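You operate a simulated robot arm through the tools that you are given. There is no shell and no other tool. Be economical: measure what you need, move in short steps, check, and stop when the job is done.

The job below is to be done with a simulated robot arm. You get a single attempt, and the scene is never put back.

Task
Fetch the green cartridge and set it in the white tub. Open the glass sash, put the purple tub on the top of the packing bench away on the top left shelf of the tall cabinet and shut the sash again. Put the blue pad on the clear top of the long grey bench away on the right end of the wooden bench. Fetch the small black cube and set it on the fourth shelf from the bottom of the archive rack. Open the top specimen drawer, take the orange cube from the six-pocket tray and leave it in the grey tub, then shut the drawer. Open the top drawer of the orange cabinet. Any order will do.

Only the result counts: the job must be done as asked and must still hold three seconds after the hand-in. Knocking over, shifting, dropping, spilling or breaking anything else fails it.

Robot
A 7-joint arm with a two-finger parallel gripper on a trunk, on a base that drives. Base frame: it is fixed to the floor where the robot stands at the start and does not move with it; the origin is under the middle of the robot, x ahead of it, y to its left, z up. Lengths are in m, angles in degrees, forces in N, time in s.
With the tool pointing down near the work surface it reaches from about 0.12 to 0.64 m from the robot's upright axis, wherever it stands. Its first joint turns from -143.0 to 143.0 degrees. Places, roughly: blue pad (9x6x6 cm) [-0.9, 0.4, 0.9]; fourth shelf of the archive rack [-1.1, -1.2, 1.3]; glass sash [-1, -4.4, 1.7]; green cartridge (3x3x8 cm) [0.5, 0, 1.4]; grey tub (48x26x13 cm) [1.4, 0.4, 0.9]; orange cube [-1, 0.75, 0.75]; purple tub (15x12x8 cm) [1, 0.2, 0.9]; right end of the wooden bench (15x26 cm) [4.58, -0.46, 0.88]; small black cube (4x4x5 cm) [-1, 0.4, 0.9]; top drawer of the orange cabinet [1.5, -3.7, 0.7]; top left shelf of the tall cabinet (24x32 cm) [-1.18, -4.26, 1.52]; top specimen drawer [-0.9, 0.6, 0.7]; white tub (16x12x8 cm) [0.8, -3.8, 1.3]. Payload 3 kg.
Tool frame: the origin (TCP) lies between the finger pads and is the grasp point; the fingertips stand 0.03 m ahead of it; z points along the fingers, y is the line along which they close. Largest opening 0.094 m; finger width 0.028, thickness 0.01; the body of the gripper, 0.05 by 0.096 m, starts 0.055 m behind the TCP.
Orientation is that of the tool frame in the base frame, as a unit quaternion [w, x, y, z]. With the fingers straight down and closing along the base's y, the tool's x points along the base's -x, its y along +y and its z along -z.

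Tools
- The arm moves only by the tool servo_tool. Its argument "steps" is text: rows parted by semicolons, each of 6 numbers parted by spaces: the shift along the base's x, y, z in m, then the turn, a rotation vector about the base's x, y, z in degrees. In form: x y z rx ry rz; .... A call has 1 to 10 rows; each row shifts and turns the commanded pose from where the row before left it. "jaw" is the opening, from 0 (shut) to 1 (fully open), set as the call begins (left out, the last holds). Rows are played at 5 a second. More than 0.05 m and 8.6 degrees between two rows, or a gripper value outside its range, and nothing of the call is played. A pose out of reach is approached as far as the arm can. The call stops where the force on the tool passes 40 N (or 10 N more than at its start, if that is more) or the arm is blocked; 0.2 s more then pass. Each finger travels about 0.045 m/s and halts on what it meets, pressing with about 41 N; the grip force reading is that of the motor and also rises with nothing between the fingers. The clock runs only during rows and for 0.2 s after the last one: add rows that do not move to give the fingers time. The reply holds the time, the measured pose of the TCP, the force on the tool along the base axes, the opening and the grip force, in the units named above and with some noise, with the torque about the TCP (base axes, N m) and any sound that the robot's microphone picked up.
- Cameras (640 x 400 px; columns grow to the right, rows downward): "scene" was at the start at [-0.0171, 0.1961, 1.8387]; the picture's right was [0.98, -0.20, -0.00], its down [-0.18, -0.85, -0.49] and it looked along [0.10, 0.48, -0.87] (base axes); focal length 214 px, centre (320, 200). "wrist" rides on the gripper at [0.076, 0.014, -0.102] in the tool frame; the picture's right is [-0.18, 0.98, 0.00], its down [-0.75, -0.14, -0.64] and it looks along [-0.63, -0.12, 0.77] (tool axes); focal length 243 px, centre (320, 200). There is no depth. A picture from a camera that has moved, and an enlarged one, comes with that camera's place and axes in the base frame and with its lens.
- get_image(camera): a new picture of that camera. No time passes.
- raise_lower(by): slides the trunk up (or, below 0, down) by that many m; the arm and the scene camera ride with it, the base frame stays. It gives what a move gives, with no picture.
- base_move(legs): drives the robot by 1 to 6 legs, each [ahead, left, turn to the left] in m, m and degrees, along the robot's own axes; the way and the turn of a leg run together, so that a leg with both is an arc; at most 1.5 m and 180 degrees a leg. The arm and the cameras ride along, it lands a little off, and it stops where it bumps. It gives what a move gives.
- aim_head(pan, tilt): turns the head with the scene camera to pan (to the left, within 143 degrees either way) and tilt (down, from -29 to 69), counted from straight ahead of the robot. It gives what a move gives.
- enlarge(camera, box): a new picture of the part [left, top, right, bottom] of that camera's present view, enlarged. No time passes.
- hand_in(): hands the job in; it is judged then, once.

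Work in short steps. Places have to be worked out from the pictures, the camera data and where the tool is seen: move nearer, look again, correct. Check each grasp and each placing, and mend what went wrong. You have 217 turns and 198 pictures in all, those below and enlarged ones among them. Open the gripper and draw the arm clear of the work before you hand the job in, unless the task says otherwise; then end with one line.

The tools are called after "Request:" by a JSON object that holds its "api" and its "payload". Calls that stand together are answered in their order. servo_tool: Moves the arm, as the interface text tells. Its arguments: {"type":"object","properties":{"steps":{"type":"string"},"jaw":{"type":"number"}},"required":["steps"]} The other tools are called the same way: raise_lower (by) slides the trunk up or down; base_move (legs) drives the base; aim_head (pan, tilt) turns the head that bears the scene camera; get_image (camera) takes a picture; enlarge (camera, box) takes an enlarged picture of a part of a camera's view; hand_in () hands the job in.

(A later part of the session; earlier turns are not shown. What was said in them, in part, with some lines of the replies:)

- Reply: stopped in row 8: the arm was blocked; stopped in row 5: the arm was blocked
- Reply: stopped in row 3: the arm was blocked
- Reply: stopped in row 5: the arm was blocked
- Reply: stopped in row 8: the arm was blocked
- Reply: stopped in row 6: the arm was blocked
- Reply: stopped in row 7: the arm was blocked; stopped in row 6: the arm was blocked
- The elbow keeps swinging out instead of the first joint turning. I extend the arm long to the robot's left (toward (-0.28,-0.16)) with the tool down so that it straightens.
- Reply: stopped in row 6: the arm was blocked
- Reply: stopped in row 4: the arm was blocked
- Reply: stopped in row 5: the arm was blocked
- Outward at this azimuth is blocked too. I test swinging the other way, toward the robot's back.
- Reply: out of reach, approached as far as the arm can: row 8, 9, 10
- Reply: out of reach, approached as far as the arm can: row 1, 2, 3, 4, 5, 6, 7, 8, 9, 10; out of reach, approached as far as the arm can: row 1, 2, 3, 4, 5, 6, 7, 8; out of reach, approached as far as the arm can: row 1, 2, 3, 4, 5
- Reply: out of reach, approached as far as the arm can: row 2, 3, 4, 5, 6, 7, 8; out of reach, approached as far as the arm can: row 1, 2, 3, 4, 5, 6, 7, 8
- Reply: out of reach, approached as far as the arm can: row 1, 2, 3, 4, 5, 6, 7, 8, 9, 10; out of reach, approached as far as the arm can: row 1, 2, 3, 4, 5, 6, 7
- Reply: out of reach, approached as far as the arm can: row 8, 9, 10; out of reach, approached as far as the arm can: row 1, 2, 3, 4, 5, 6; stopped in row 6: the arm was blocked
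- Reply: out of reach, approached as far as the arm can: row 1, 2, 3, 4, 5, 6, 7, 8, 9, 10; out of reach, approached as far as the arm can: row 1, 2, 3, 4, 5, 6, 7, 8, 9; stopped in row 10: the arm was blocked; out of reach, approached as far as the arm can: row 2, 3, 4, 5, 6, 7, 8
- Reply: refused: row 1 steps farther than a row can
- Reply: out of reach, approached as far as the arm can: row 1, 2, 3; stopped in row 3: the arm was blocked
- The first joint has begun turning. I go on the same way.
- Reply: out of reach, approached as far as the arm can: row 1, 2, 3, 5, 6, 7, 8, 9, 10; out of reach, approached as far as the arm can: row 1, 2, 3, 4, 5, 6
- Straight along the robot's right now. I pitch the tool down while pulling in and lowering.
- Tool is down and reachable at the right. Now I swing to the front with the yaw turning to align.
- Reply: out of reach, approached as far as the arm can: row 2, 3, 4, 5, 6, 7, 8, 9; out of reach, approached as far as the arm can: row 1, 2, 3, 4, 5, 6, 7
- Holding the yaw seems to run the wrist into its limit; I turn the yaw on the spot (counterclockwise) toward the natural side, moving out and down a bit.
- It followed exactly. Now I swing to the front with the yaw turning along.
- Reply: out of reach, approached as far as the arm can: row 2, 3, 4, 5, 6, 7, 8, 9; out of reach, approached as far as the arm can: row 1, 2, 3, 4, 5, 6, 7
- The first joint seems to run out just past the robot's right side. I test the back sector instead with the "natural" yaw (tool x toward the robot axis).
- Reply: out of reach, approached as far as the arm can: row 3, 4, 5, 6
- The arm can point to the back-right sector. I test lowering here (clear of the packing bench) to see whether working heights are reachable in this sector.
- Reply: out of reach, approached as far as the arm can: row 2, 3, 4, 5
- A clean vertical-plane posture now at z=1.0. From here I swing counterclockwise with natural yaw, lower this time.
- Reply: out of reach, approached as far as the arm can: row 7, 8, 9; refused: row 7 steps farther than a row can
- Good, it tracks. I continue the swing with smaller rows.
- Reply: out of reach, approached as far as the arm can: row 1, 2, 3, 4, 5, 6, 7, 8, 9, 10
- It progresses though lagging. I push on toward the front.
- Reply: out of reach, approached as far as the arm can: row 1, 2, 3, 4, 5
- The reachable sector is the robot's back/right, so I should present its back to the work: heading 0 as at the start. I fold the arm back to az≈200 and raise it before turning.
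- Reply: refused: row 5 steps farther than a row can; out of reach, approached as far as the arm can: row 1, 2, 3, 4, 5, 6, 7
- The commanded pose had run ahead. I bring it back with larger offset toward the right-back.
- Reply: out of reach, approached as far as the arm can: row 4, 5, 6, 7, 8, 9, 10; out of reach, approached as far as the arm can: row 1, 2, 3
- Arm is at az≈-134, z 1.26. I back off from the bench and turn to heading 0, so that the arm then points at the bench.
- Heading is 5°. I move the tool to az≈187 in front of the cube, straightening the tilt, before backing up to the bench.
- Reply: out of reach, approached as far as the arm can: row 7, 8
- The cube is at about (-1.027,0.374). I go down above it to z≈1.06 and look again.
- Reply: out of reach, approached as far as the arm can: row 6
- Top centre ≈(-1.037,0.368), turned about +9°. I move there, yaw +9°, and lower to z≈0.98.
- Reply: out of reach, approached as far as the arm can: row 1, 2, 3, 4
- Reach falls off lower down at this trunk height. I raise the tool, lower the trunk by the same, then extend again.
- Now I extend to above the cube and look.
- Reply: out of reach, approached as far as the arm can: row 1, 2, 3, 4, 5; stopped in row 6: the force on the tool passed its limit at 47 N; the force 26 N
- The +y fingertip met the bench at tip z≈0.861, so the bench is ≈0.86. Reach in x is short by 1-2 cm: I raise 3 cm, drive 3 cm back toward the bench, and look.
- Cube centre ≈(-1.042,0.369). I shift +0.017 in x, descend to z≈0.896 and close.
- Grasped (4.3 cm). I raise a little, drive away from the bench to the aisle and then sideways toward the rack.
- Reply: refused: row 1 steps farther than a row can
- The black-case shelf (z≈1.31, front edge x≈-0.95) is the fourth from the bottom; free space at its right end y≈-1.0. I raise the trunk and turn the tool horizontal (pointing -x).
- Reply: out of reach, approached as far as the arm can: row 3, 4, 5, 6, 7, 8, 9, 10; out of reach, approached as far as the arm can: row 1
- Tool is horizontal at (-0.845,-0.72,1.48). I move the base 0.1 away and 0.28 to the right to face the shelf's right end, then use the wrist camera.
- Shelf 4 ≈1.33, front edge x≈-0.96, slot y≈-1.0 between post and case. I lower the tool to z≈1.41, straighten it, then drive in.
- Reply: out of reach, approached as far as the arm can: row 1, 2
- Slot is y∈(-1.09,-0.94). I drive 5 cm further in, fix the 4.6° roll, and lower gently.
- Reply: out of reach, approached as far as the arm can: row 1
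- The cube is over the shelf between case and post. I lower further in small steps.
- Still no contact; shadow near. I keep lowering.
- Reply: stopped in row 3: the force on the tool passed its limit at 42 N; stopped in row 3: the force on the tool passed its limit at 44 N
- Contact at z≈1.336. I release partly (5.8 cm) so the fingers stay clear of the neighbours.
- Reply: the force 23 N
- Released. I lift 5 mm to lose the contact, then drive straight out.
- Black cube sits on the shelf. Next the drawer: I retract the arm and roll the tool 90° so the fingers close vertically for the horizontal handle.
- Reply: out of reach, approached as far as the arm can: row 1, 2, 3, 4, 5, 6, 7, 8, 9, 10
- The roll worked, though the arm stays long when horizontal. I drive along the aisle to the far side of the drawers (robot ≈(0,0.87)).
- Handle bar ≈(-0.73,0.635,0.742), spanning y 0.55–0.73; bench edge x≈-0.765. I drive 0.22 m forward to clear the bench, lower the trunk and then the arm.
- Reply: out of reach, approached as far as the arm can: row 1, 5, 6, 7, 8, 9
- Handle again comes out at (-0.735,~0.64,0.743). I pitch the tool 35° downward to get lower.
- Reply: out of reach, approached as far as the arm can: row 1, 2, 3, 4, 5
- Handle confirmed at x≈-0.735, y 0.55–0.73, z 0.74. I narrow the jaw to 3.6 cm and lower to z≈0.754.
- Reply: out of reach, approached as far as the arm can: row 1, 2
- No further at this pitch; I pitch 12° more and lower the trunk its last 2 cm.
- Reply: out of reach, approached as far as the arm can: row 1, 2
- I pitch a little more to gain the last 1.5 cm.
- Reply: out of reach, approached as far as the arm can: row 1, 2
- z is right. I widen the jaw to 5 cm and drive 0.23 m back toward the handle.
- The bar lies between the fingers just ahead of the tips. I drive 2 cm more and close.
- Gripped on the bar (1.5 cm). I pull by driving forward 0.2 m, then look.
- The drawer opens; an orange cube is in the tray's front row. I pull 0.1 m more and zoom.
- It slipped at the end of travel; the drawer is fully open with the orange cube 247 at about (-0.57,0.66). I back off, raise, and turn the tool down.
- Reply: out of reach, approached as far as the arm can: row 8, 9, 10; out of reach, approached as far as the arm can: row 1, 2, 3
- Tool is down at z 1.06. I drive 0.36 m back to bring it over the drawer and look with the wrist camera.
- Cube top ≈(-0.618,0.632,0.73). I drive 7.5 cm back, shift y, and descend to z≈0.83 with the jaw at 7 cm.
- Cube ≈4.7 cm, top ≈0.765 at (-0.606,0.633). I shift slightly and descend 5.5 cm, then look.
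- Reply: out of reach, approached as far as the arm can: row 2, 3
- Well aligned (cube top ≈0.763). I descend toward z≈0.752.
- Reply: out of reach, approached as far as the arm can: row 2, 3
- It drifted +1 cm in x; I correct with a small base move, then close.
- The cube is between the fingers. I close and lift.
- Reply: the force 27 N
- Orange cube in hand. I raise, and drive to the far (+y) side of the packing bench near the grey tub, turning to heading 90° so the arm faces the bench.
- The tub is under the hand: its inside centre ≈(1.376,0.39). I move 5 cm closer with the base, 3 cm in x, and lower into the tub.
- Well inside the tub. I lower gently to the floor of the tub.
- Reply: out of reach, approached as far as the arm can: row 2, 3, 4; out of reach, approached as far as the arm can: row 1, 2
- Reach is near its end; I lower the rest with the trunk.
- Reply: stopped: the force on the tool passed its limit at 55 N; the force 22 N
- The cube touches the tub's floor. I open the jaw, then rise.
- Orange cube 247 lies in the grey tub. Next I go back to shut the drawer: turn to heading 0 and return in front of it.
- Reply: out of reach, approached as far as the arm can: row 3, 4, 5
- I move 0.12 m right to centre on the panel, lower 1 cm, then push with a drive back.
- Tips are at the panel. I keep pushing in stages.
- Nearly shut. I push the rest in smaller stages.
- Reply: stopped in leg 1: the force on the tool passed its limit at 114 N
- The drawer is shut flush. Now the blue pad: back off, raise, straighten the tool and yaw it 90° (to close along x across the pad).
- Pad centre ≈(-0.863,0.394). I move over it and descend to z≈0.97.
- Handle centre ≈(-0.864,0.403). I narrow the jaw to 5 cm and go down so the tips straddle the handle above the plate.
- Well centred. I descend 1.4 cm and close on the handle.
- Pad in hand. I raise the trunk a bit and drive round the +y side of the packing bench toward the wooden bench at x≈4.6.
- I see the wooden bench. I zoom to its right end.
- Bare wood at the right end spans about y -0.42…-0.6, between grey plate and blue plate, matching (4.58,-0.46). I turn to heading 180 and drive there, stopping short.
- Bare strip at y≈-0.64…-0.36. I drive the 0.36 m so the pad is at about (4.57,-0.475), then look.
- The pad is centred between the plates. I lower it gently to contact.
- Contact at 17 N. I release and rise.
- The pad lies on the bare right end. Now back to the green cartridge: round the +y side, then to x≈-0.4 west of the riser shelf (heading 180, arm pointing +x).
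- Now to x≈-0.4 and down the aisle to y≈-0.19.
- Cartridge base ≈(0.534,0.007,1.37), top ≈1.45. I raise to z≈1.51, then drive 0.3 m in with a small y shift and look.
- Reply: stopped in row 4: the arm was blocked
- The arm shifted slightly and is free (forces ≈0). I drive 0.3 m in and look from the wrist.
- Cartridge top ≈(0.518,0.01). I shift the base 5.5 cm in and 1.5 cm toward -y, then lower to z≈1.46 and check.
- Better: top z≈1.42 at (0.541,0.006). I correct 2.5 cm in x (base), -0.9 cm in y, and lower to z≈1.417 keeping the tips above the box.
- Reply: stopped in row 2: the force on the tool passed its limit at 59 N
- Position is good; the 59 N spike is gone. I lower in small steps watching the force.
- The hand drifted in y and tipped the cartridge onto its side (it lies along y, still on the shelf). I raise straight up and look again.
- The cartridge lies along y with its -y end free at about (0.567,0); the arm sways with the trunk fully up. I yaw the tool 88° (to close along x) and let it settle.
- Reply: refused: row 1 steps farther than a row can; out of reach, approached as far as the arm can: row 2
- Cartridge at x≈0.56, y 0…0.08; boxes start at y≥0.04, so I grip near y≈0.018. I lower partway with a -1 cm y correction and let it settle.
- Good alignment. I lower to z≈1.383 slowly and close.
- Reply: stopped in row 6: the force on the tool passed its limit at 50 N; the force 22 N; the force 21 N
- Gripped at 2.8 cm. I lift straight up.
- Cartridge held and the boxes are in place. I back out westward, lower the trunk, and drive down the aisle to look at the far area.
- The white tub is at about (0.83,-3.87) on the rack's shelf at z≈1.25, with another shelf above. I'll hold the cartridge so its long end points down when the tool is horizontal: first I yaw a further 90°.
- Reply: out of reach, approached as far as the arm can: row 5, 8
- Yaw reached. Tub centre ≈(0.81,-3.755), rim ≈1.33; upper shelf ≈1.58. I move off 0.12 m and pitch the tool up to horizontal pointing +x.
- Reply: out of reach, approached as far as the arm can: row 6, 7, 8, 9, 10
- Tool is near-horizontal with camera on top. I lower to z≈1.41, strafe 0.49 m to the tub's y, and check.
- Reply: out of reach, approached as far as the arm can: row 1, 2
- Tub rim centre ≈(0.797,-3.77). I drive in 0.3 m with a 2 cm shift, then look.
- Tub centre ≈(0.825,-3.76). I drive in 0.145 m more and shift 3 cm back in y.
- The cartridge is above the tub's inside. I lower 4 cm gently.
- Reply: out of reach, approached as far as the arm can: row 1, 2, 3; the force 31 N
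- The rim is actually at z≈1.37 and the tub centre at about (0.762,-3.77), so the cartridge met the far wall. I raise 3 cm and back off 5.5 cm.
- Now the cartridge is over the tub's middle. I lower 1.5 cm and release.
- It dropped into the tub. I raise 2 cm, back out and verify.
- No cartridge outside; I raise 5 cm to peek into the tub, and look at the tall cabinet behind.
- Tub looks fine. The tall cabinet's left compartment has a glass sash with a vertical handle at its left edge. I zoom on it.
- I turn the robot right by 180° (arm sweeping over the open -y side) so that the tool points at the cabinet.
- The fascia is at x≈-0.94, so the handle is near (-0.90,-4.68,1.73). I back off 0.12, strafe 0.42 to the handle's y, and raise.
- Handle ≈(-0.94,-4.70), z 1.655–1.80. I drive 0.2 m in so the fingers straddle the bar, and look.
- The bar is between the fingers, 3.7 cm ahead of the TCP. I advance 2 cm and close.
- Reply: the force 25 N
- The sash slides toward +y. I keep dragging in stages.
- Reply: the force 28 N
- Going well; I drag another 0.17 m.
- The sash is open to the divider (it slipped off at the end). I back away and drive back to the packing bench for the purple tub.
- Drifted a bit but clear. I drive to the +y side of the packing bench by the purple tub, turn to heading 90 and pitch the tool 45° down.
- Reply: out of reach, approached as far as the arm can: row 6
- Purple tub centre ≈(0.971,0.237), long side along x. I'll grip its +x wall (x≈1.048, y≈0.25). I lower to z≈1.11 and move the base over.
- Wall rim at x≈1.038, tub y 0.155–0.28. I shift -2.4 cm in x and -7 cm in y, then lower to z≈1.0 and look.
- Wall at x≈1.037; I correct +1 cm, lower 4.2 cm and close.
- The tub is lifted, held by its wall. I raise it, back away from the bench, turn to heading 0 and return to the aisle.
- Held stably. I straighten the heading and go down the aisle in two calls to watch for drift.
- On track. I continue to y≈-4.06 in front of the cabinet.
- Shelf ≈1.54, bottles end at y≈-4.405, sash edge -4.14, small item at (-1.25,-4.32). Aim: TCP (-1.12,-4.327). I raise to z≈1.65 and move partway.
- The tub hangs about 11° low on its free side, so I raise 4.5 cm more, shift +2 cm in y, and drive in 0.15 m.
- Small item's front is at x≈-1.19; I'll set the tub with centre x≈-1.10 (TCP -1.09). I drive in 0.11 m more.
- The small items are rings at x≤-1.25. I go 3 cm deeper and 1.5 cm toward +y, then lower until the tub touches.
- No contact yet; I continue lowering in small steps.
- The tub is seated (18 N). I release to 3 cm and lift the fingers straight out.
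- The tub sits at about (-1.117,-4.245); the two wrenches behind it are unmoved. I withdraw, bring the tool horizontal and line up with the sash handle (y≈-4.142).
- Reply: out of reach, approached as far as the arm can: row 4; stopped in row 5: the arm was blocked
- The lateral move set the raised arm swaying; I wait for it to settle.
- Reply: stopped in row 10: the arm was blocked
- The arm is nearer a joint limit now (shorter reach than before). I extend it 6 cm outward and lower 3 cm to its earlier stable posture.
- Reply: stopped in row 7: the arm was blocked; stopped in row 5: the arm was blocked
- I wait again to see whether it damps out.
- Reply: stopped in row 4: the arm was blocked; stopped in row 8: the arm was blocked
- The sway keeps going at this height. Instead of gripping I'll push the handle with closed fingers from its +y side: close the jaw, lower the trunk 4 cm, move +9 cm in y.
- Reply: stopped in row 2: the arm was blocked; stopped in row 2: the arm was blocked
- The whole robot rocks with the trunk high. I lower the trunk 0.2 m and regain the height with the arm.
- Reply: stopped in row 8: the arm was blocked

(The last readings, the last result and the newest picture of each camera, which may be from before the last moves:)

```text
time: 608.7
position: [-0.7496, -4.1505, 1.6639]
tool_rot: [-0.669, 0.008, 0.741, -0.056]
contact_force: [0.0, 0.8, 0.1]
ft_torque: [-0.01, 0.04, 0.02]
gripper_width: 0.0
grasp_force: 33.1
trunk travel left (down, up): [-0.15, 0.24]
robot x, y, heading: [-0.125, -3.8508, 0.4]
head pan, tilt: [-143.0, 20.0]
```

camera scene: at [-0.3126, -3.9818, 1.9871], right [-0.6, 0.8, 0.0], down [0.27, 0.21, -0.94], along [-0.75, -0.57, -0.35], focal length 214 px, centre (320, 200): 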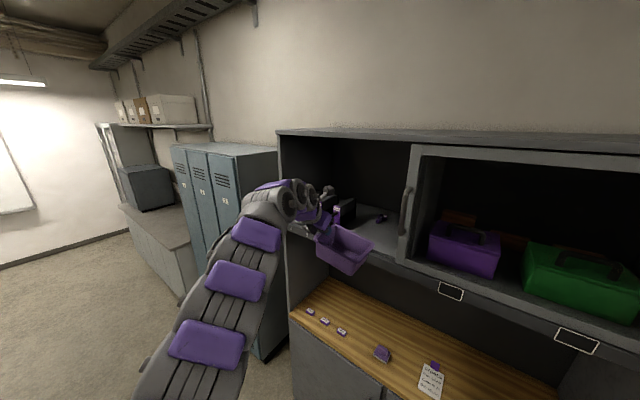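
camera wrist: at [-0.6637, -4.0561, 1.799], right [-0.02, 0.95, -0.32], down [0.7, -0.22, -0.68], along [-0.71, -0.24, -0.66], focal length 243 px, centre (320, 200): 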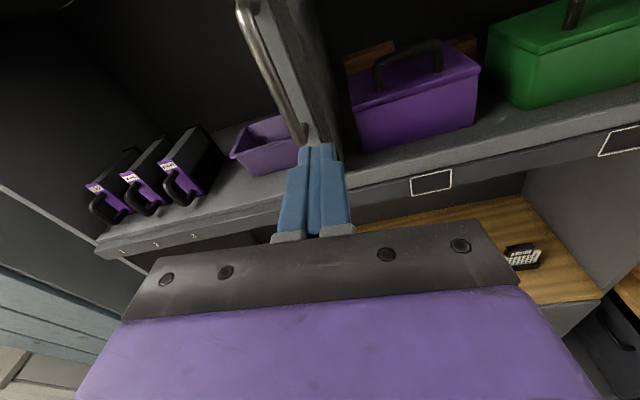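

I raise 3 cm, shift the base +0.1 m in y, and wait before going in.

Request:
{"api": "servo_tool", "payload": {"steps": "0 0 .01 0 0 0;0 0 .01 0 0 0;0 0 .01 0 0 0"}}

Request:
{"api": "base_move", "payload": {"legs": [[0, 0.04, 0], [0, 0.04, 0]]}}

Request:
{"api": "servo_tool", "payload": {"steps": "0 0 0 0 0 0;0 0 0 0 0 0;0 0 0 0 0 0;0 0 0 0 0 0;0 0 0 0 0 0;0 0 0 0 0 0;0 0 0 0 0 0;0 0 0 0 0 0"}}

Request:
{"api": "servo_tool", "payload": {"steps": "0 0 0 0 0 0;0 0 0 0 0 0;0 0 0 0 0 0;0 0 0 0 0 0;0 0 0 0 0 0;0 0 0 0 0 0;0 0 0 0 0 0;0 0 0 0 0 0"}}

Request:
{"api": "get_image", "payload": {"camera": "wrist"}}

```text
time: 609.5
position: [-0.7467, -4.1361, 1.6828]
tool_rot: [-0.67, 0.012, 0.74, -0.057]
contact_force: [1.6, 0.0, 0.4]
ft_torque: [-0.01, 0.02, 0.09]
gripper_width: 0.0
grasp_force: 33.0
out of reach, approached as far as the arm can: row 3
trunk travel left (down, up): [-0.15, 0.24]
robot x, y, heading: [-0.1245, -3.8424, 0.3]
head pan, tilt: [-143.0, 20.0]
```

```text
time: 610.9
position: [-0.7532, -4.0457, 1.697]
tool_rot: [-0.671, 0.016, 0.739, -0.059]
contact_force: [-0.1, 1.1, 0.6]
ft_torque: [0.01, -0.08, 0.09]
gripper_width: 0.0
grasp_force: 32.8
trunk travel left (down, up): [-0.15, 0.24]
robot x, y, heading: [-0.124, -3.7623, 0.4]
head pan, tilt: [-143.0, 20.0]
```

```text
time: 612.9
position: [-0.7499, -4.0447, 1.6951]
tool_rot: [-0.671, 0.016, 0.739, -0.058]
contact_force: [0.2, -1.3, 0.2]
ft_torque: [-0.02, 0.02, -0.01]
gripper_width: 0.0001
grasp_force: 32.7
trunk travel left (down, up): [-0.15, 0.24]
robot x, y, heading: [-0.1241, -3.7575, 0.5]
head pan, tilt: [-143.0, 20.0]
stopped in row 8: the arm was blocked; the commanded pose is now the measured one
```

```text
time: 614.7
position: [-0.7512, -4.0505, 1.6953]
tool_rot: [-0.672, 0.015, 0.738, -0.057]
contact_force: [0.9, 0.1, 0.8]
ft_torque: [0.01, 0.02, 0.0]
gripper_width: 0.0002
grasp_force: 32.7
trunk travel left (down, up): [-0.15, 0.24]
robot x, y, heading: [-0.118, -3.7614, 0.6]
head pan, tilt: [-143.0, 20.0]
```

```text
35 pictures are left
camera wrist: at [-0.6582, -4.0234, 1.7784], right [-0.03, 0.96, -0.28], down [0.72, -0.17, -0.67], along [-0.69, -0.23, -0.68], focal length 243 px, centre (320, 200)
```

wrist: 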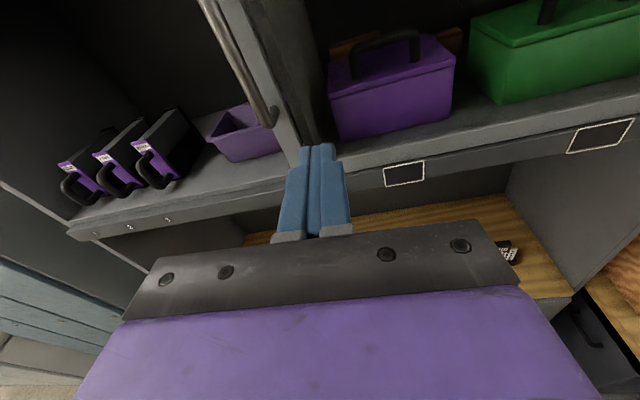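

Stable now with the trunk lower. Bar at y≈-4.135. I drive in 0.17 m so the closed fingers are just on its +y side.

Request:
{"api": "base_move", "payload": {"legs": [[-0.12, 0, 0], [-0.05, 0, 0]]}}

Request:
{"api": "get_image", "payload": {"camera": "wrist"}}

```text
time: 616.5
position: [-0.928, -4.0536, 1.6938]
tool_rot: [-0.67, 0.015, 0.74, -0.056]
contact_force: [-0.4, 0.0, -0.2]
ft_torque: [-0.02, 0.04, -0.02]
gripper_width: 0.0003
grasp_force: 32.7
trunk travel left (down, up): [-0.15, 0.24]
robot x, y, heading: [-0.295, -3.7571, 0.8]
head pan, tilt: [-143.0, 20.0]
```

```text
34 pictures are left
camera wrist: at [-0.8345, -4.0257, 1.7768], right [-0.04, 0.96, -0.28], down [0.72, -0.17, -0.67], along [-0.69, -0.23, -0.69], focal length 243 px, centre (320, 200)
```

wrist: 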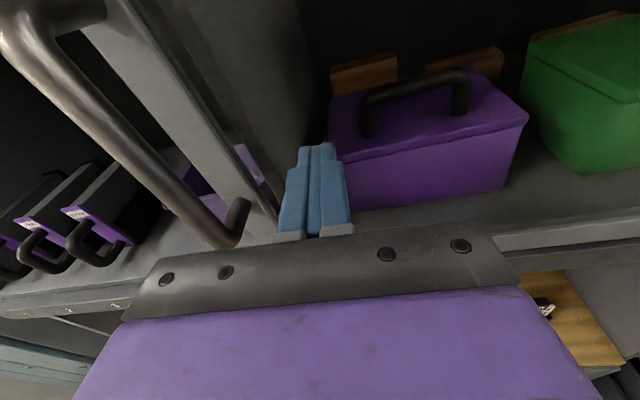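

The fingers are just right of the handle. I push it toward -y by strafing, in stages.

Request:
{"api": "base_move", "payload": {"legs": [[0, -0.12, 0], [0, -0.13, 0]]}}

Request:
{"api": "get_image", "payload": {"camera": "wrist"}}

```text
time: 618.6
position: [-0.9217, -4.1987, 1.7097]
tool_rot: [-0.671, 0.038, 0.736, -0.075]
contact_force: [1.2, 5.0, 0.0]
ft_torque: [-0.02, -0.04, 0.35]
gripper_width: 0.0
grasp_force: 33.1
trunk travel left (down, up): [-0.15, 0.24]
robot x, y, heading: [-0.2901, -4.0043, 0.7]
head pan, tilt: [-143.0, 20.0]
```

```text
33 pictures are left
camera wrist: at [-0.828, -4.1668, 1.7899], right [-0.03, 0.94, -0.34], down [0.72, -0.22, -0.66], along [-0.7, -0.26, -0.67], focal length 243 px, centre (320, 200)
```

wrist: 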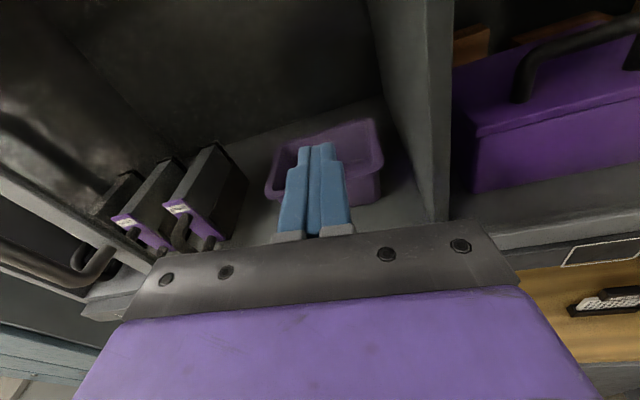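

The sash slides easily and coasted ahead (handle now ≈-4.46). I keep following and pushing.

Request:
{"api": "base_move", "payload": {"legs": [[0, -0.15, 0], [0, -0.13, 0]]}}

Request:
{"api": "get_image", "payload": {"camera": "wrist"}}

```text
time: 620.9
position: [-0.9182, -4.4954, 1.7113]
tool_rot: [-0.672, 0.034, 0.736, -0.07]
contact_force: [0.4, 2.1, -0.2]
ft_torque: [-0.03, 0.0, 0.15]
gripper_width: 0.0
grasp_force: 32.6
trunk travel left (down, up): [-0.15, 0.24]
robot x, y, heading: [-0.2927, -4.2672, 0.7]
head pan, tilt: [-143.0, 20.0]
```

```text
32 pictures are left
camera wrist: at [-0.8249, -4.463, 1.7912], right [-0.03, 0.94, -0.33], down [0.72, -0.21, -0.67], along [-0.7, -0.25, -0.67], focal length 243 px, centre (320, 200)
```

wrist: 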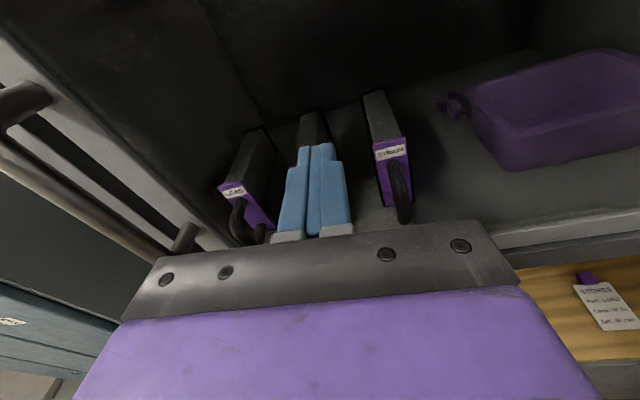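

Handle now ≈-4.62; about 8 cm remain. I push on in small legs.

Request:
{"api": "base_move", "payload": {"legs": [[0, -0.1, 0], [0, -0.06, 0]]}}

Request:
{"api": "servo_tool", "payload": {"steps": "0 0 0 0 0 0;0 0 0 0 0 0;0 0 0 0 0 0"}}

Request:
{"api": "get_image", "payload": {"camera": "wrist"}}

```text
time: 622.7
position: [-0.9049, -4.6831, 1.6945]
tool_rot: [-0.686, 0.046, 0.726, -0.023]
contact_force: [4.1, 88.2, 27.3]
ft_torque: [0.92, 0.62, -2.25]
gripper_width: 0.0
grasp_force: 32.4
trunk travel left (down, up): [-0.15, 0.24]
robot x, y, heading: [-0.2969, -4.4237, -0.1]
head pan, tilt: [-143.0, 20.0]
stopped in leg 2: the force on the tool passed its limit at 137 N (the readings are from after the stop); the commanded pose is now the measured one
```

```text
time: 623.5
position: [-0.9052, -4.6847, 1.689]
tool_rot: [-0.689, 0.042, 0.723, -0.02]
contact_force: [12.9, 69.5, 69.4]
ft_torque: [0.26, 1.6, -1.62]
gripper_width: 0.0001
grasp_force: 33.0
trunk travel left (down, up): [-0.15, 0.24]
robot x, y, heading: [-0.3042, -4.4218, -1.2]
head pan, tilt: [-143.0, 20.0]
```

```text
31 pictures are left
camera wrist: at [-0.8066, -4.6657, 1.768], right [0.04, 0.96, -0.27], down [0.67, -0.22, -0.71], along [-0.74, -0.15, -0.66], focal length 243 px, centre (320, 200)
```

wrist: 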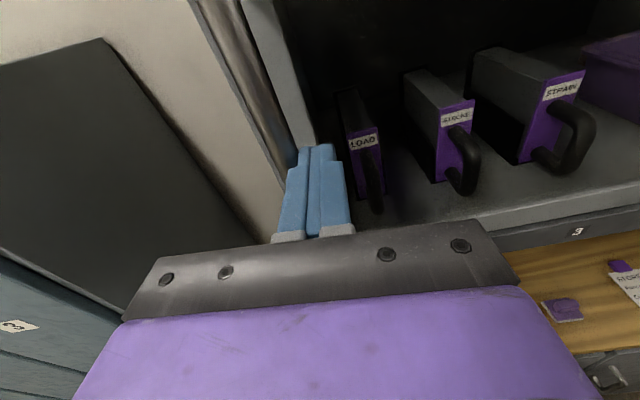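

The sash hit its closed stop. I relieve the pressure by moving back +3 cm in y, then withdraw.

Request:
{"api": "base_move", "payload": {"legs": [[0, 0.04, 0.5]]}}

Request:
{"api": "base_move", "payload": {"legs": [[0.2, 0, 0]]}}

Request:
{"api": "get_image", "payload": {"camera": "scene"}}

```text
time: 624.2
position: [-0.9122, -4.6845, 1.6713]
tool_rot: [0.71, -0.053, -0.702, -0.025]
contact_force: [58.8, 70.2, 56.4]
ft_torque: [0.35, 1.14, -1.82]
gripper_width: 0.0
grasp_force: 33.1
trunk travel left (down, up): [-0.15, 0.24]
robot x, y, heading: [-0.3281, -4.409, -4.0]
head pan, tilt: [-143.0, 20.0]
stopped in leg 1: the force on the tool passed its limit at 114 N (the readings are from after the stop); the commanded pose is now the measured one
```

```text
time: 624.9
position: [-0.9695, -4.8462, 1.5958]
tool_rot: [-0.695, 0.012, 0.717, 0.054]
contact_force: [4.3, -0.9, 3.4]
ft_torque: [-0.01, -0.24, -0.02]
gripper_width: 0.0001
grasp_force: 33.0
trunk travel left (down, up): [-0.15, 0.24]
robot x, y, heading: [-0.3372, -4.4138, -4.6]
head pan, tilt: [-143.0, 20.0]
stopped in leg 1: the force on the tool passed its limit at 155 N (the readings are from after the stop); the commanded pose is now the measured one
```

```text
30 pictures are left
camera scene: at [-0.4295, -4.3775, 1.7484], right [-0.54, 0.84, 0.03], down [0.29, 0.21, -0.93], along [-0.79, -0.49, -0.36], focal length 214 px, centre (320, 200)
```

scene: 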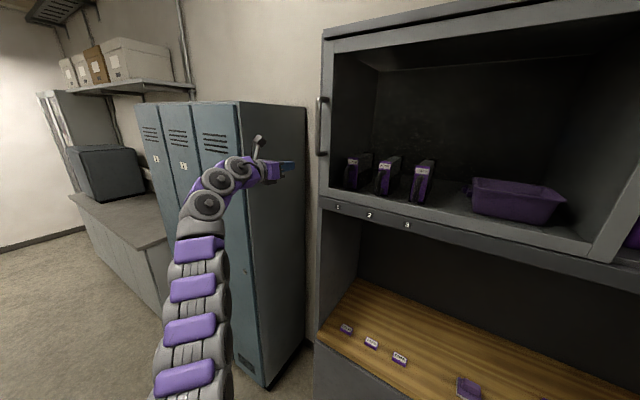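

The sash is shut; the hand popped free into the gap left of the cabinet. I withdraw straight out and check.

Request:
{"api": "base_move", "payload": {"legs": [[0.25, 0, 0]]}}

Request:
{"api": "enlarge", "payload": {"camera": "scene", "box": [280, 60, 620, 280]}}

```text
time: 626.7
position: [-0.7371, -4.8119, 1.6065]
tool_rot: [-0.694, 0.026, 0.718, 0.046]
contact_force: [0.1, -0.2, -0.2]
ft_torque: [0.0, -0.03, 0.02]
gripper_width: 0.0
grasp_force: 33.3
trunk travel left (down, up): [-0.15, 0.24]
robot x, y, heading: [-0.0892, -4.4308, -4.9]
head pan, tilt: [-143.0, 20.0]
```

```text
1.82 times, centred on (450, 170) of scene
camera zoom: at [-0.1933, -4.3491, 1.7473], right [-0.53, 0.85, 0.0], down [0.29, 0.19, -0.94], along [-0.8, -0.5, -0.35], focal length 390 px, centre (84, 254)
```

zoom: 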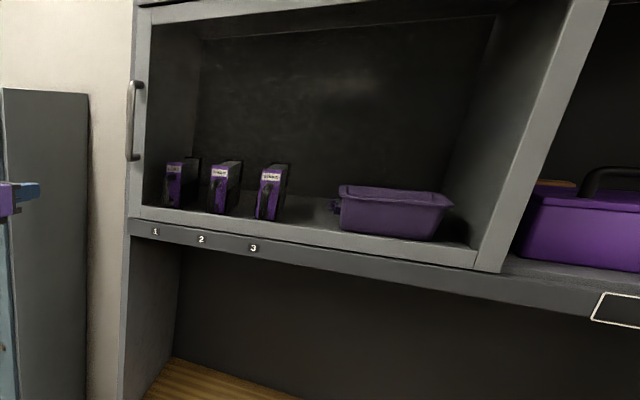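

Sash shut, tub inside, everything in place. Last is the orange cabinet at (1.5,-3.7): I drive back up the aisle and over to x≈0.9, y≈-1.5 to look at it from the north.

Request:
{"api": "base_move", "payload": {"legs": [[0, 0, 5], [0, 1.4, 0], [0, 1.45, 0], [1.0, 0, 0]]}}

Request:
{"api": "aim_head", "payload": {"pan": -80, "tilt": 25}}

Request:
{"api": "get_image", "payload": {"camera": "scene"}}

```text
time: 645.6
position: [0.2614, -2.024, 1.6089]
tool_rot: [-0.695, -0.015, 0.718, 0.005]
contact_force: [0.4, -0.4, 0.6]
ft_torque: [-0.01, -0.01, 0.03]
gripper_width: 0.0
grasp_force: 33.2
trunk travel left (down, up): [-0.15, 0.24]
robot x, y, heading: [0.8574, -1.5722, 1.6]
head pan, tilt: [-143.0, 20.0]
```

```text
time: 647.0
position: [0.2626, -2.0221, 1.6097]
tool_rot: [-0.696, -0.014, 0.718, 0.004]
contact_force: [-0.4, 0.2, -1.0]
ft_torque: [0.0, 0.0, 0.03]
gripper_width: 0.0002
grasp_force: 32.7
trunk travel left (down, up): [-0.15, 0.24]
robot x, y, heading: [0.8532, -1.5759, 1.6]
head pan, tilt: [-80.0, 25.0]
```

```text
28 pictures are left
camera scene: at [0.837, -1.5324, 1.739], right [-0.98, -0.2, 0.0], down [-0.08, 0.42, -0.91], along [0.18, -0.89, -0.42], focal length 214 px, centre (320, 200)
```

scene: 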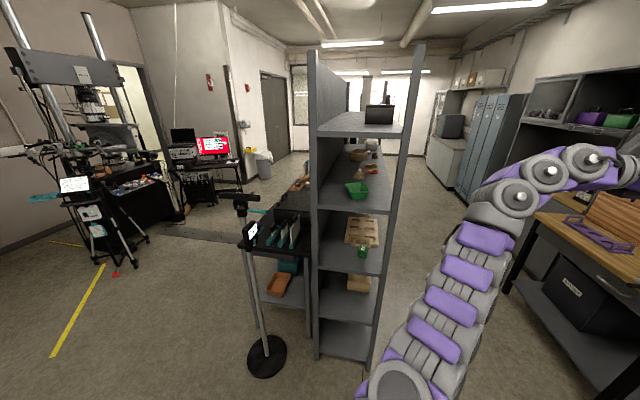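

The rack's back has a table and a pole with display (≈(1.42,-2.4)); the cabinet should be beyond, facing +x. I drive to x≈2.2 and down to y≈-3.3.

Request:
{"api": "base_move", "payload": {"legs": [[1.4, 0, -1.6], [0, -1.0, 0], [0, -0.75, 0]]}}

Request:
{"api": "aim_head", "payload": {"pan": -143, "tilt": 40}}

Request:
{"api": "get_image", "payload": {"camera": "scene"}}

```text
time: 662.5
position: [1.7501, -3.7219, 1.6118]
tool_rot: [-0.697, -0.016, 0.717, 0.0]
contact_force: [0.3, 0.5, 0.1]
ft_torque: [0.0, 0.01, 0.01]
gripper_width: 0.0
grasp_force: 33.4
trunk travel left (down, up): [-0.15, 0.24]
robot x, y, heading: [2.3389, -3.2767, 2.1]
head pan, tilt: [-80.0, 25.0]
```

```text
time: 663.8
position: [1.7498, -3.7223, 1.6129]
tool_rot: [-0.697, -0.016, 0.717, 0.001]
contact_force: [0.5, -0.1, 0.4]
ft_torque: [0.0, 0.03, 0.02]
gripper_width: 0.0
grasp_force: 33.0
trunk travel left (down, up): [-0.15, 0.24]
robot x, y, heading: [2.3408, -3.275, 2.0]
head pan, tilt: [-143.0, 40.0]
```

```text
27 pictures are left
camera scene: at [2.2359, -3.1952, 1.7156], right [-0.63, 0.78, 0.0], down [0.5, 0.41, -0.76], along [-0.59, -0.48, -0.64], focal length 214 px, centre (320, 200)
```

scene: 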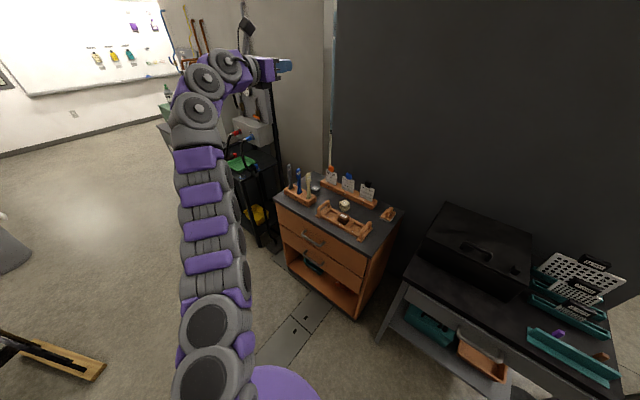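

The orange cabinet faces +x with two drawers. I zoom on its front.

Request:
{"api": "enlarge", "payload": {"camera": "scene", "box": [260, 180, 420, 330]}}

```text
2.67 times, centred on (340, 255) of scene
camera zoom: at [2.2359, -3.1952, 1.7156], right [-0.63, 0.78, 0.0], down [0.5, 0.41, -0.76], along [-0.59, -0.48, -0.64], focal length 572 px, centre (267, 53)
```

zoom: 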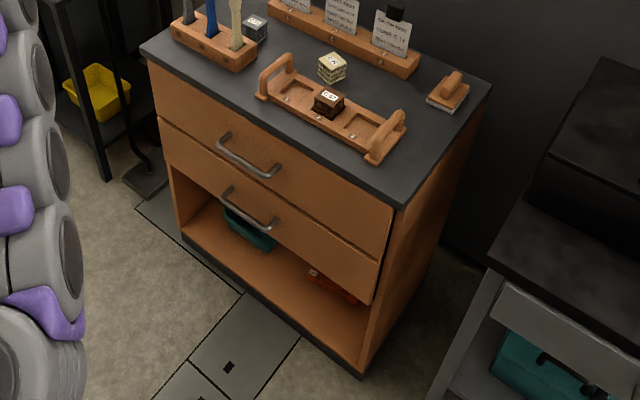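

Top drawer handle ≈(1.60,-3.77,0.667), cabinet front x≈1.57, top z≈0.79. I lower the trunk, back off, roll the tool -90° (as for the first drawer) and swing it to az≈200.

Request:
{"api": "raise_lower", "payload": {"by": -0.15}}

Request:
{"api": "base_move", "payload": {"legs": [[0.15, -0.25, -2]]}}

Request:
{"api": "servo_tool", "payload": {"steps": "-.005 .018 -.01 -8.2 0 0;-.005 .018 -.01 -8.2 0 0;-.005 .018 -.01 -8.2 0 0;-.005 .018 -.01 -8.2 0 0;-.005 .018 -.01 -8.2 0 0;-.005 .018 -.01 -8.2 0 0;-.005 .018 -.01 -8.2 0 0;-.005 .018 -.01 -8.2 0 0;-.005 .018 -.01 -8.2 0 0;-.005 .018 -.01 -8.2 0 0", "jaw": 0.53}}

Request:
{"api": "servo_tool", "payload": {"steps": "0 0 -.03 -8.2 0 0;0 0 -.03 0 0 0;0 0 -.03 0 0 0;0 0 -.03 0 0 0;0 0 -.03 0 0 0;0 0 -.03 0 0 0;0 0 0 0 0 0"}}

```text
time: 665.6
position: [1.7522, -3.7232, 1.4635]
tool_rot: [-0.696, -0.015, 0.717, 0.002]
contact_force: [0.0, 0.1, 0.7]
ft_torque: [0.02, -0.02, 0.0]
gripper_width: 0.0
grasp_force: 33.4
trunk travel left (down, up): [0.0, 0.39]
robot x, y, heading: [2.3336, -3.2755, 1.9]
head pan, tilt: [-143.0, 40.0]
```

```text
time: 667.6
position: [1.888, -3.9252, 1.4666]
tool_rot: [-0.698, 0.004, 0.716, 0.012]
contact_force: [-0.3, -0.3, 0.7]
ft_torque: [-0.02, 0.04, -0.01]
gripper_width: 0.0
grasp_force: 32.5
trunk travel left (down, up): [0.0, 0.39]
robot x, y, heading: [2.4937, -3.5138, -0.3]
head pan, tilt: [-143.0, 40.0]
```

```text
time: 669.8
position: [1.8183, -3.757, 1.3843]
tool_rot: [-0.525, 0.462, 0.549, -0.458]
contact_force: [-0.4, 0.1, 0.2]
ft_torque: [0.03, 0.01, 0.0]
gripper_width: 0.05
grasp_force: 0.0
out of reach, approached as far as the arm can: row 8, 9, 10
trunk travel left (down, up): [0.0, 0.39]
robot x, y, heading: [2.4974, -3.513, -0.7]
head pan, tilt: [-143.0, 40.0]
```

```text
time: 671.4
position: [1.7501, -3.801, 1.2502]
tool_rot: [-0.492, 0.495, 0.517, -0.495]
contact_force: [-0.6, -0.1, 0.3]
ft_torque: [-0.04, 0.0, -0.01]
gripper_width: 0.0497
grasp_force: 0.0
out of reach, approached as far as the arm can: row 1, 2, 3, 4, 5, 6
trunk travel left (down, up): [0.0, 0.39]
robot x, y, heading: [2.4941, -3.5161, -0.6]
head pan, tilt: [-143.0, 40.0]
```

Orientation is right. I move off 0.1 m and pitch down 50° while lowering.

Request:
{"api": "base_move", "payload": {"legs": [[0.12, 0, 0.5]]}}

Request:
{"api": "servo_tool", "payload": {"steps": "0 .003 -.04 0 -6 0;0 .003 -.04 0 -6 0;0 .003 -.04 0 -6 0;0 .003 -.04 0 -6 0;0 .003 -.04 0 -6 0;0 .003 -.04 0 -6 0;0 .003 -.04 0 -6 0;0 .003 -.04 0 -6 0;0 0 -.04 0 -4 0;0 0 -.04 0 0 0"}}

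Request:
{"api": "servo_tool", "payload": {"steps": "0 0 -.04 0 -4 0;0 0 -.04 0 -4 0;0 0 -.04 0 0 0;0 0 -.03 0 0 0;0 0 -.02 0 0 0;0 0 0 0 0 0"}}

Request:
{"api": "get_image", "payload": {"camera": "wrist"}}

```text
time: 672.6
position: [1.8733, -3.8054, 1.2511]
tool_rot: [-0.491, 0.494, 0.517, -0.497]
contact_force: [-0.6, 0.0, -0.1]
ft_torque: [-0.03, 0.01, 0.01]
gripper_width: 0.0498
grasp_force: 0.1
trunk travel left (down, up): [0.0, 0.39]
robot x, y, heading: [2.6141, -3.5132, -0.1]
head pan, tilt: [-143.0, 40.0]
```

```text
time: 674.8
position: [1.8801, -3.7786, 0.8614]
tool_rot: [-0.215, 0.661, 0.681, -0.231]
contact_force: [-0.3, 0.2, 0.0]
ft_torque: [-0.01, -0.02, -0.02]
gripper_width: 0.0497
grasp_force: 0.0
out of reach, approached as far as the arm can: row 1, 10
trunk travel left (down, up): [0.0, 0.39]
robot x, y, heading: [2.6115, -3.5167, -0.3]
head pan, tilt: [-143.0, 40.0]
```

```text
time: 676.2
position: [1.9339, -3.7448, 0.7663]
tool_rot: [-0.168, 0.676, 0.694, -0.184]
contact_force: [0.3, 0.2, 0.0]
ft_torque: [0.02, 0.0, -0.02]
gripper_width: 0.0499
grasp_force: 0.1
out of reach, approached as far as the arm can: row 1, 2, 3, 4, 5
trunk travel left (down, up): [0.0, 0.39]
robot x, y, heading: [2.6099, -3.5151, -0.1]
head pan, tilt: [-143.0, 40.0]
```

```text
25 pictures are left
camera wrist: at [1.9935, -3.6653, 0.8477], right [0.87, -0.17, -0.47], down [0.21, -0.74, 0.64], along [-0.45, -0.65, -0.61], focal length 243 px, centre (320, 200)
```

wrist: 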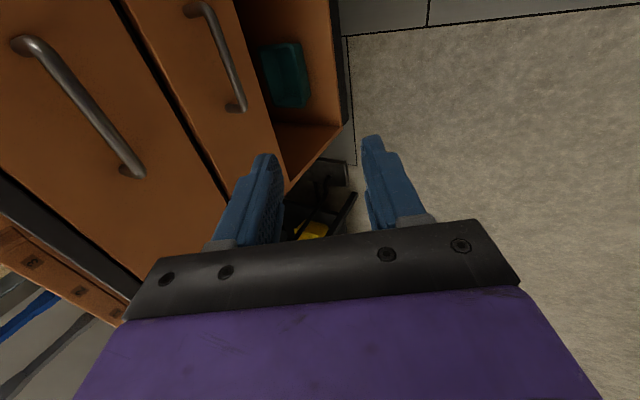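

Combining both views the bar is at about (1.645,-3.73,0.748). I narrow the jaw to 3.6 cm, raise 2 cm and drive in 0.2 m, then look again.

Request:
{"api": "servo_tool", "payload": {"steps": "0 0 .01 0 0 0;0 0 .01 0 0 0;0 0 0 0 0 0", "jaw": 0.38}}

Request:
{"api": "base_move", "payload": {"legs": [[-0.2, 0, 0]]}}

Request:
{"api": "get_image", "payload": {"camera": "wrist"}}

```text
time: 677.0
position: [1.936, -3.7458, 0.7872]
tool_rot: [-0.167, 0.676, 0.694, -0.183]
contact_force: [0.2, -0.1, -0.4]
ft_torque: [0.03, 0.0, -0.03]
gripper_width: 0.0357
grasp_force: 0.0
trunk travel left (down, up): [0.0, 0.39]
robot x, y, heading: [2.6144, -3.514, 0.1]
head pan, tilt: [-143.0, 40.0]
```

```text
time: 678.6
position: [1.7336, -3.7431, 0.7867]
tool_rot: [-0.168, 0.679, 0.691, -0.182]
contact_force: [-0.3, 0.1, -0.2]
ft_torque: [0.0, 0.03, -0.04]
gripper_width: 0.0358
grasp_force: 0.1
trunk travel left (down, up): [0.0, 0.39]
robot x, y, heading: [2.4152, -3.516, -0.4]
head pan, tilt: [-143.0, 40.0]
```

```text
24 pictures are left
camera wrist: at [1.7933, -3.6632, 0.8676], right [0.87, -0.17, -0.47], down [0.2, -0.74, 0.64], along [-0.46, -0.65, -0.61], focal length 243 px, centre (320, 200)
```

wrist: 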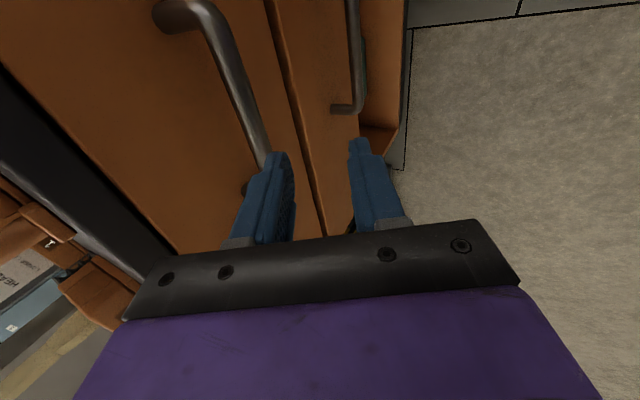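

Refined: bar at x≈1.654, z≈0.748, y -3.66…-3.77. I shift +2.5 cm in y and drive in 6.5 cm.

Request:
{"api": "base_move", "payload": {"legs": [[0, 0.027, 0], [-0.064, 0, 0]]}}

Request:
{"api": "get_image", "payload": {"camera": "wrist"}}

```text
time: 680.0
position: [1.6725, -3.7074, 0.7905]
tool_rot: [-0.166, 0.679, 0.69, -0.187]
contact_force: [-0.3, 0.2, 0.7]
ft_torque: [-0.04, -0.03, 0.01]
gripper_width: 0.0353
grasp_force: 0.0
trunk travel left (down, up): [0.0, 0.39]
robot x, y, heading: [2.3557, -3.4896, -0.3]
head pan, tilt: [-143.0, 40.0]
```

```text
23 pictures are left
camera wrist: at [1.7312, -3.6267, 0.8702], right [0.87, -0.18, -0.47], down [0.2, -0.73, 0.65], along [-0.46, -0.66, -0.6], focal length 243 px, centre (320, 200)
```

wrist: 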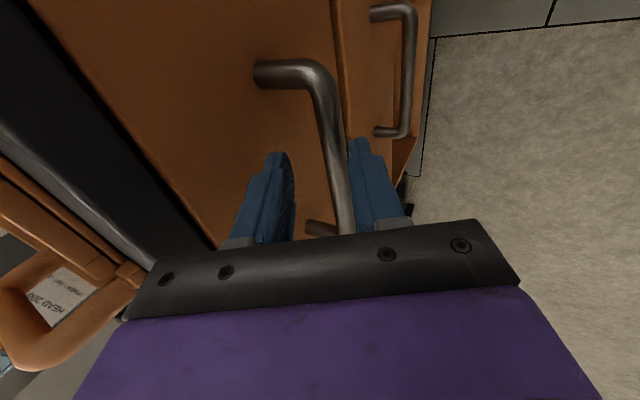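

The bar lies between the fingers, just below the tips. I lower 1.5 cm and close.

Request:
{"api": "servo_tool", "payload": {"steps": "0 0 -.008 0 0 0;0 0 -.008 0 0 0;0 0 0 0 0 0"}}

Request:
{"api": "servo_tool", "payload": {"steps": "0 0 0 0 0 0;0 0 0 0 0 0;0 0 0 0 0 0;0 0 0 0 0 0", "jaw": 0}}

Request:
{"api": "get_image", "payload": {"camera": "wrist"}}

```text
time: 680.8
position: [1.674, -3.7139, 0.772]
tool_rot: [-0.17, 0.678, 0.692, -0.183]
contact_force: [0.5, 0.8, -0.2]
ft_torque: [0.01, 0.02, 0.01]
gripper_width: 0.0356
grasp_force: 0.0
trunk travel left (down, up): [0.0, 0.39]
robot x, y, heading: [2.3522, -3.4837, -0.4]
head pan, tilt: [-143.0, 40.0]
```

```text
time: 681.8
position: [1.6735, -3.715, 0.7728]
tool_rot: [-0.17, 0.679, 0.69, -0.183]
contact_force: [-3.8, -4.1, 6.2]
ft_torque: [0.82, 0.14, -1.04]
gripper_width: 0.0157
grasp_force: 44.5
trunk travel left (down, up): [0.0, 0.39]
robot x, y, heading: [2.3496, -3.4838, -0.3]
head pan, tilt: [-143.0, 40.0]
```

```text
22 pictures are left
camera wrist: at [1.7329, -3.6362, 0.8537], right [0.86, -0.17, -0.47], down [0.2, -0.74, 0.64], along [-0.46, -0.65, -0.6], focal length 243 px, centre (320, 200)
```

wrist: 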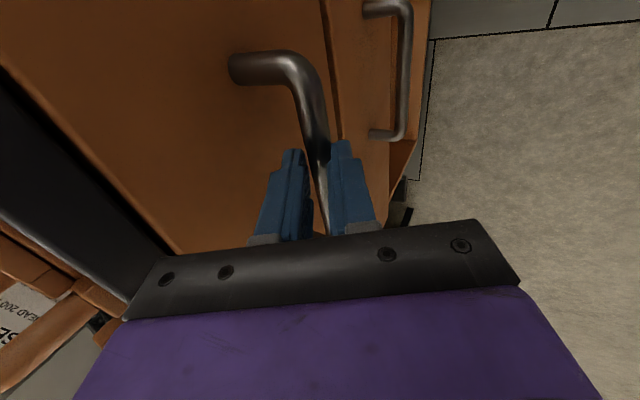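

Gripped (1.6 cm). I pull by driving forward 0.2 m.

Request:
{"api": "base_move", "payload": {"legs": [[0.2, 0, 0]]}}

Request:
{"api": "enlarge", "payload": {"camera": "scene", "box": [140, 130, 420, 390]}}

```text
time: 683.4
position: [1.8767, -3.7143, 0.773]
tool_rot: [-0.17, 0.677, 0.691, -0.185]
contact_force: [0.8, 17.6, 7.7]
ft_torque: [-0.42, 0.15, -0.21]
gripper_width: 0.0157
grasp_force: 45.0
trunk travel left (down, up): [0.0, 0.39]
robot x, y, heading: [2.5565, -3.4838, -0.1]
head pan, tilt: [-143.0, 40.0]
```

```text
1.54 times, centred on (280, 260) of scene
camera zoom: at [2.4558, -3.3939, 1.5651], right [-0.6, 0.8, 0.0], down [0.52, 0.38, -0.77], along [-0.61, -0.46, -0.64], focal length 330 px, centre (382, 108)
```

zoom: 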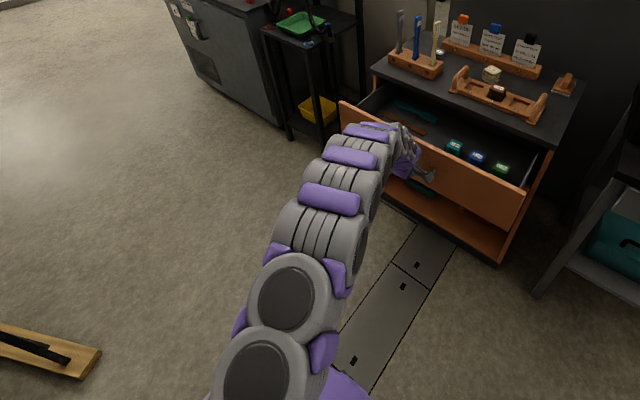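

The top drawer is open 0.2 m. I pull another 0.1 m toward full opening.

Request:
{"api": "base_move", "payload": {"legs": [[0.1, 0, 0]]}}

Request:
{"api": "enlarge", "payload": {"camera": "scene", "box": [140, 130, 420, 390]}}

```text
time: 684.6
position: [1.9641, -3.7169, 0.7794]
tool_rot: [-0.175, 0.676, 0.691, -0.189]
contact_force: [0.2, 0.1, 0.0]
ft_torque: [-0.01, -0.02, -0.02]
gripper_width: 0.0001
grasp_force: 32.8
trunk travel left (down, up): [0.0, 0.39]
robot x, y, heading: [2.6453, -3.4898, -0.1]
head pan, tilt: [-143.0, 40.0]
stopped in leg 1: the force on the tool passed its limit at 56 N (the readings are from after the stop); the commanded pose is now the measured one
```

```text
1.54 times, centred on (280, 260) of scene
camera zoom: at [2.5439, -3.4005, 1.5653], right [-0.6, 0.8, 0.0], down [0.52, 0.39, -0.76], along [-0.61, -0.46, -0.64], focal length 330 px, centre (382, 108)
```

zoom: 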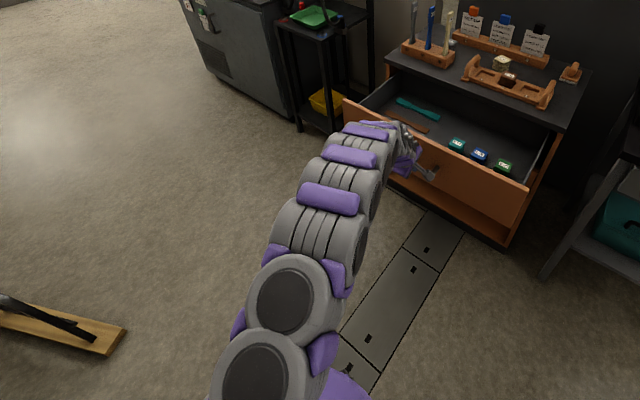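

Fully open (it slipped off at the stop). I back away, open the gripper and raise the arm.

Request:
{"api": "base_move", "payload": {"legs": [[0.25, 0, 0]]}}

Request:
{"api": "servo_tool", "payload": {"steps": "0 0 .04 0 4 0;0 0 .04 0 4 0;0 0 .04 0 4 0;0 0 .04 0 4 0;0 0 .04 0 4 0;0 0 .04 0 4 0;0 0 .04 0 4 0;0 0 .04 0 4 0;0 0 .04 0 4 0;0 0 .04 0 4 0", "jaw": 0.6}}

Request:
{"api": "raise_lower", "payload": {"by": 0.3}}

Request:
{"api": "get_image", "payload": {"camera": "scene"}}

```text
time: 686.4
position: [2.214, -3.7181, 0.7791]
tool_rot: [-0.175, 0.676, 0.69, -0.19]
contact_force: [-0.2, 0.1, 0.4]
ft_torque: [-0.01, -0.01, 0.03]
gripper_width: 0.0
grasp_force: 32.9
trunk travel left (down, up): [0.0, 0.39]
robot x, y, heading: [2.8959, -3.4873, -0.6]
head pan, tilt: [-143.0, 40.0]
```

```text
time: 688.6
position: [2.2151, -3.7169, 1.1791]
tool_rot: [-0.4, 0.569, 0.588, -0.412]
contact_force: [-0.9, -0.2, 0.5]
ft_torque: [0.01, 0.06, -0.01]
gripper_width: 0.0563
grasp_force: 0.0
trunk travel left (down, up): [0.0, 0.39]
robot x, y, heading: [2.8963, -3.4893, -0.5]
head pan, tilt: [-143.0, 40.0]
```

```text
time: 691.6
position: [2.2151, -3.7178, 1.4785]
tool_rot: [-0.4, 0.569, 0.589, -0.411]
contact_force: [-0.3, 0.0, 0.1]
ft_torque: [0.01, -0.02, -0.01]
gripper_width: 0.0564
grasp_force: 0.1
trunk travel left (down, up): [-0.3, 0.09]
robot x, y, heading: [2.8974, -3.4876, -0.3]
head pan, tilt: [-143.0, 40.0]
```

```text
19 pictures are left
camera scene: at [2.7944, -3.4015, 1.8654], right [-0.6, 0.8, 0.0], down [0.52, 0.39, -0.76], along [-0.61, -0.46, -0.64], focal length 214 px, centre (320, 200)
```

scene: 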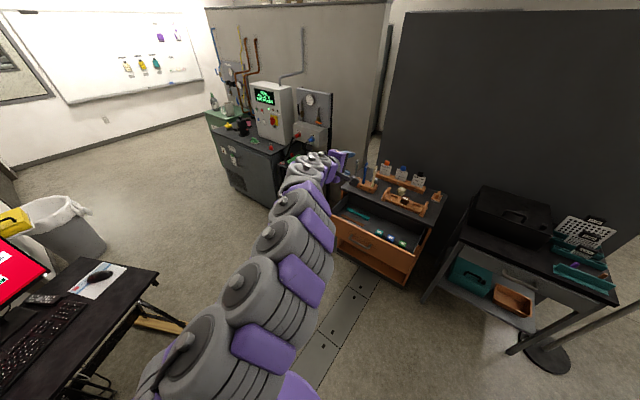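

The drawer is open. I do a final check of the white tub's content: drive back to the aisle in front of the rack.

Request:
{"api": "base_move", "payload": {"legs": [[-0.5, 0, 0.5], [0, 1.0, 0], [0, 0.9, 0], [-1.2, 0, 0], [-1.15, 0, 0]]}}

```text
time: 714.6
position: [-0.6282, -2.037, 1.477]
tool_rot: [-0.388, 0.546, 0.611, -0.422]
contact_force: [-0.2, -0.7, -0.5]
ft_torque: [0.04, -0.02, 0.01]
gripper_width: 0.0567
grasp_force: 0.1
trunk travel left (down, up): [-0.3, 0.09]
robot x, y, heading: [0.0339, -1.7445, 3.9]
head pan, tilt: [-143.0, 40.0]
```

On to the tub.

Request:
{"api": "base_move", "payload": {"legs": [[0, 0, -4], [0, -1.0, 0], [0, -0.9, 0]]}}

Request:
{"api": "raise_lower", "payload": {"by": 0.09}}

Request:
{"api": "aim_head", "payload": {"pan": 0, "tilt": 42}}

Request:
{"api": "get_image", "payload": {"camera": "scene"}}

```text
time: 724.5
position: [-0.5872, -3.8753, 1.4824]
tool_rot: [-0.384, 0.553, 0.604, -0.427]
contact_force: [-0.3, 0.7, 0.2]
ft_torque: [-0.04, 0.02, 0.08]
gripper_width: 0.0561
grasp_force: 0.1
trunk travel left (down, up): [-0.3, 0.09]
robot x, y, heading: [0.078, -3.6225, 3.6]
head pan, tilt: [-143.0, 40.0]
```

```text
time: 725.8
position: [-0.5841, -3.903, 1.5677]
tool_rot: [-0.389, 0.548, 0.608, -0.423]
contact_force: [1.6, -1.3, 0.7]
ft_torque: [0.05, 0.02, -0.04]
gripper_width: 0.0566
grasp_force: 0.1
trunk travel left (down, up): [-0.39, 0.0]
robot x, y, heading: [0.0774, -3.6211, 3.6]
head pan, tilt: [-143.0, 40.0]
```

```text
time: 728.0
position: [-0.5858, -3.8869, 1.5729]
tool_rot: [-0.386, 0.551, 0.606, -0.425]
contact_force: [-0.3, 0.4, -0.2]
ft_torque: [0.0, -0.02, 0.05]
gripper_width: 0.0563
grasp_force: 0.0
trunk travel left (down, up): [-0.39, 0.0]
robot x, y, heading: [0.0775, -3.6206, 3.4]
head pan, tilt: [0.0, 42.0]
```

```text
18 pictures are left
camera scene: at [0.118, -3.4769, 1.9526], right [0.06, -1.0, 0.0], down [-0.67, -0.04, -0.74], along [0.74, 0.05, -0.67], focal length 214 px, centre (320, 200)
```

scene: 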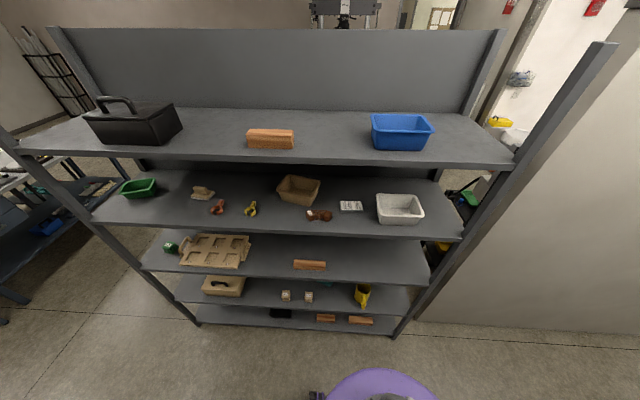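

I enlarge the white tub.

Request:
{"api": "enlarge", "payload": {"camera": "scene", "box": [340, 170, 460, 250]}}

```text
5.00 times, centred on (400, 210) of scene
camera zoom: at [0.118, -3.4769, 1.9526], right [0.06, -1.0, 0.0], down [-0.67, -0.04, -0.74], along [0.74, 0.05, -0.67], focal length 1072 px, centre (-80, 150)
```

zoom: 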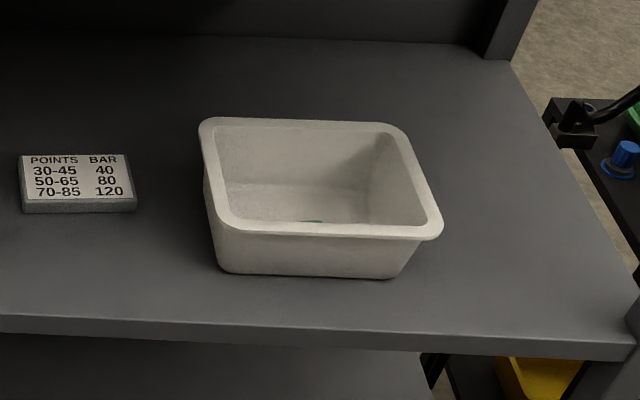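

A sliver of green shows the cartridge lying inside the tub. All tasks are done; I open the gripper fully (arm is clear in the aisle) and hand in.

Request:
{"api": "servo_tool", "payload": {"steps": "0 0 0 0 0 0;0 0 0 0 0 0;0 0 0 0 0 0;0 0 0 0 0 0;0 0 0 0 0 0", "jaw": 1}}

Request:
{"api": "hand_in", "payload": {}}

```text
time: 729.2
position: [-0.5849, -3.8911, 1.5721]
tool_rot: [-0.387, 0.551, 0.606, -0.424]
contact_force: [-0.1, -1.0, 0.2]
ft_torque: [0.0, 0.01, -0.01]
gripper_width: 0.094
grasp_force: 0.2
trunk travel left (down, up): [-0.39, 0.0]
robot x, y, heading: [0.0759, -3.6215, 3.3]
head pan, tilt: [0.0, 42.0]
```

```text
The job is handed in.
```

I finished every part of the job and handed it in; the one mishap was that I tipped the green cartridge over on its shelf before picking it up, and the items next to it looked unmoved.
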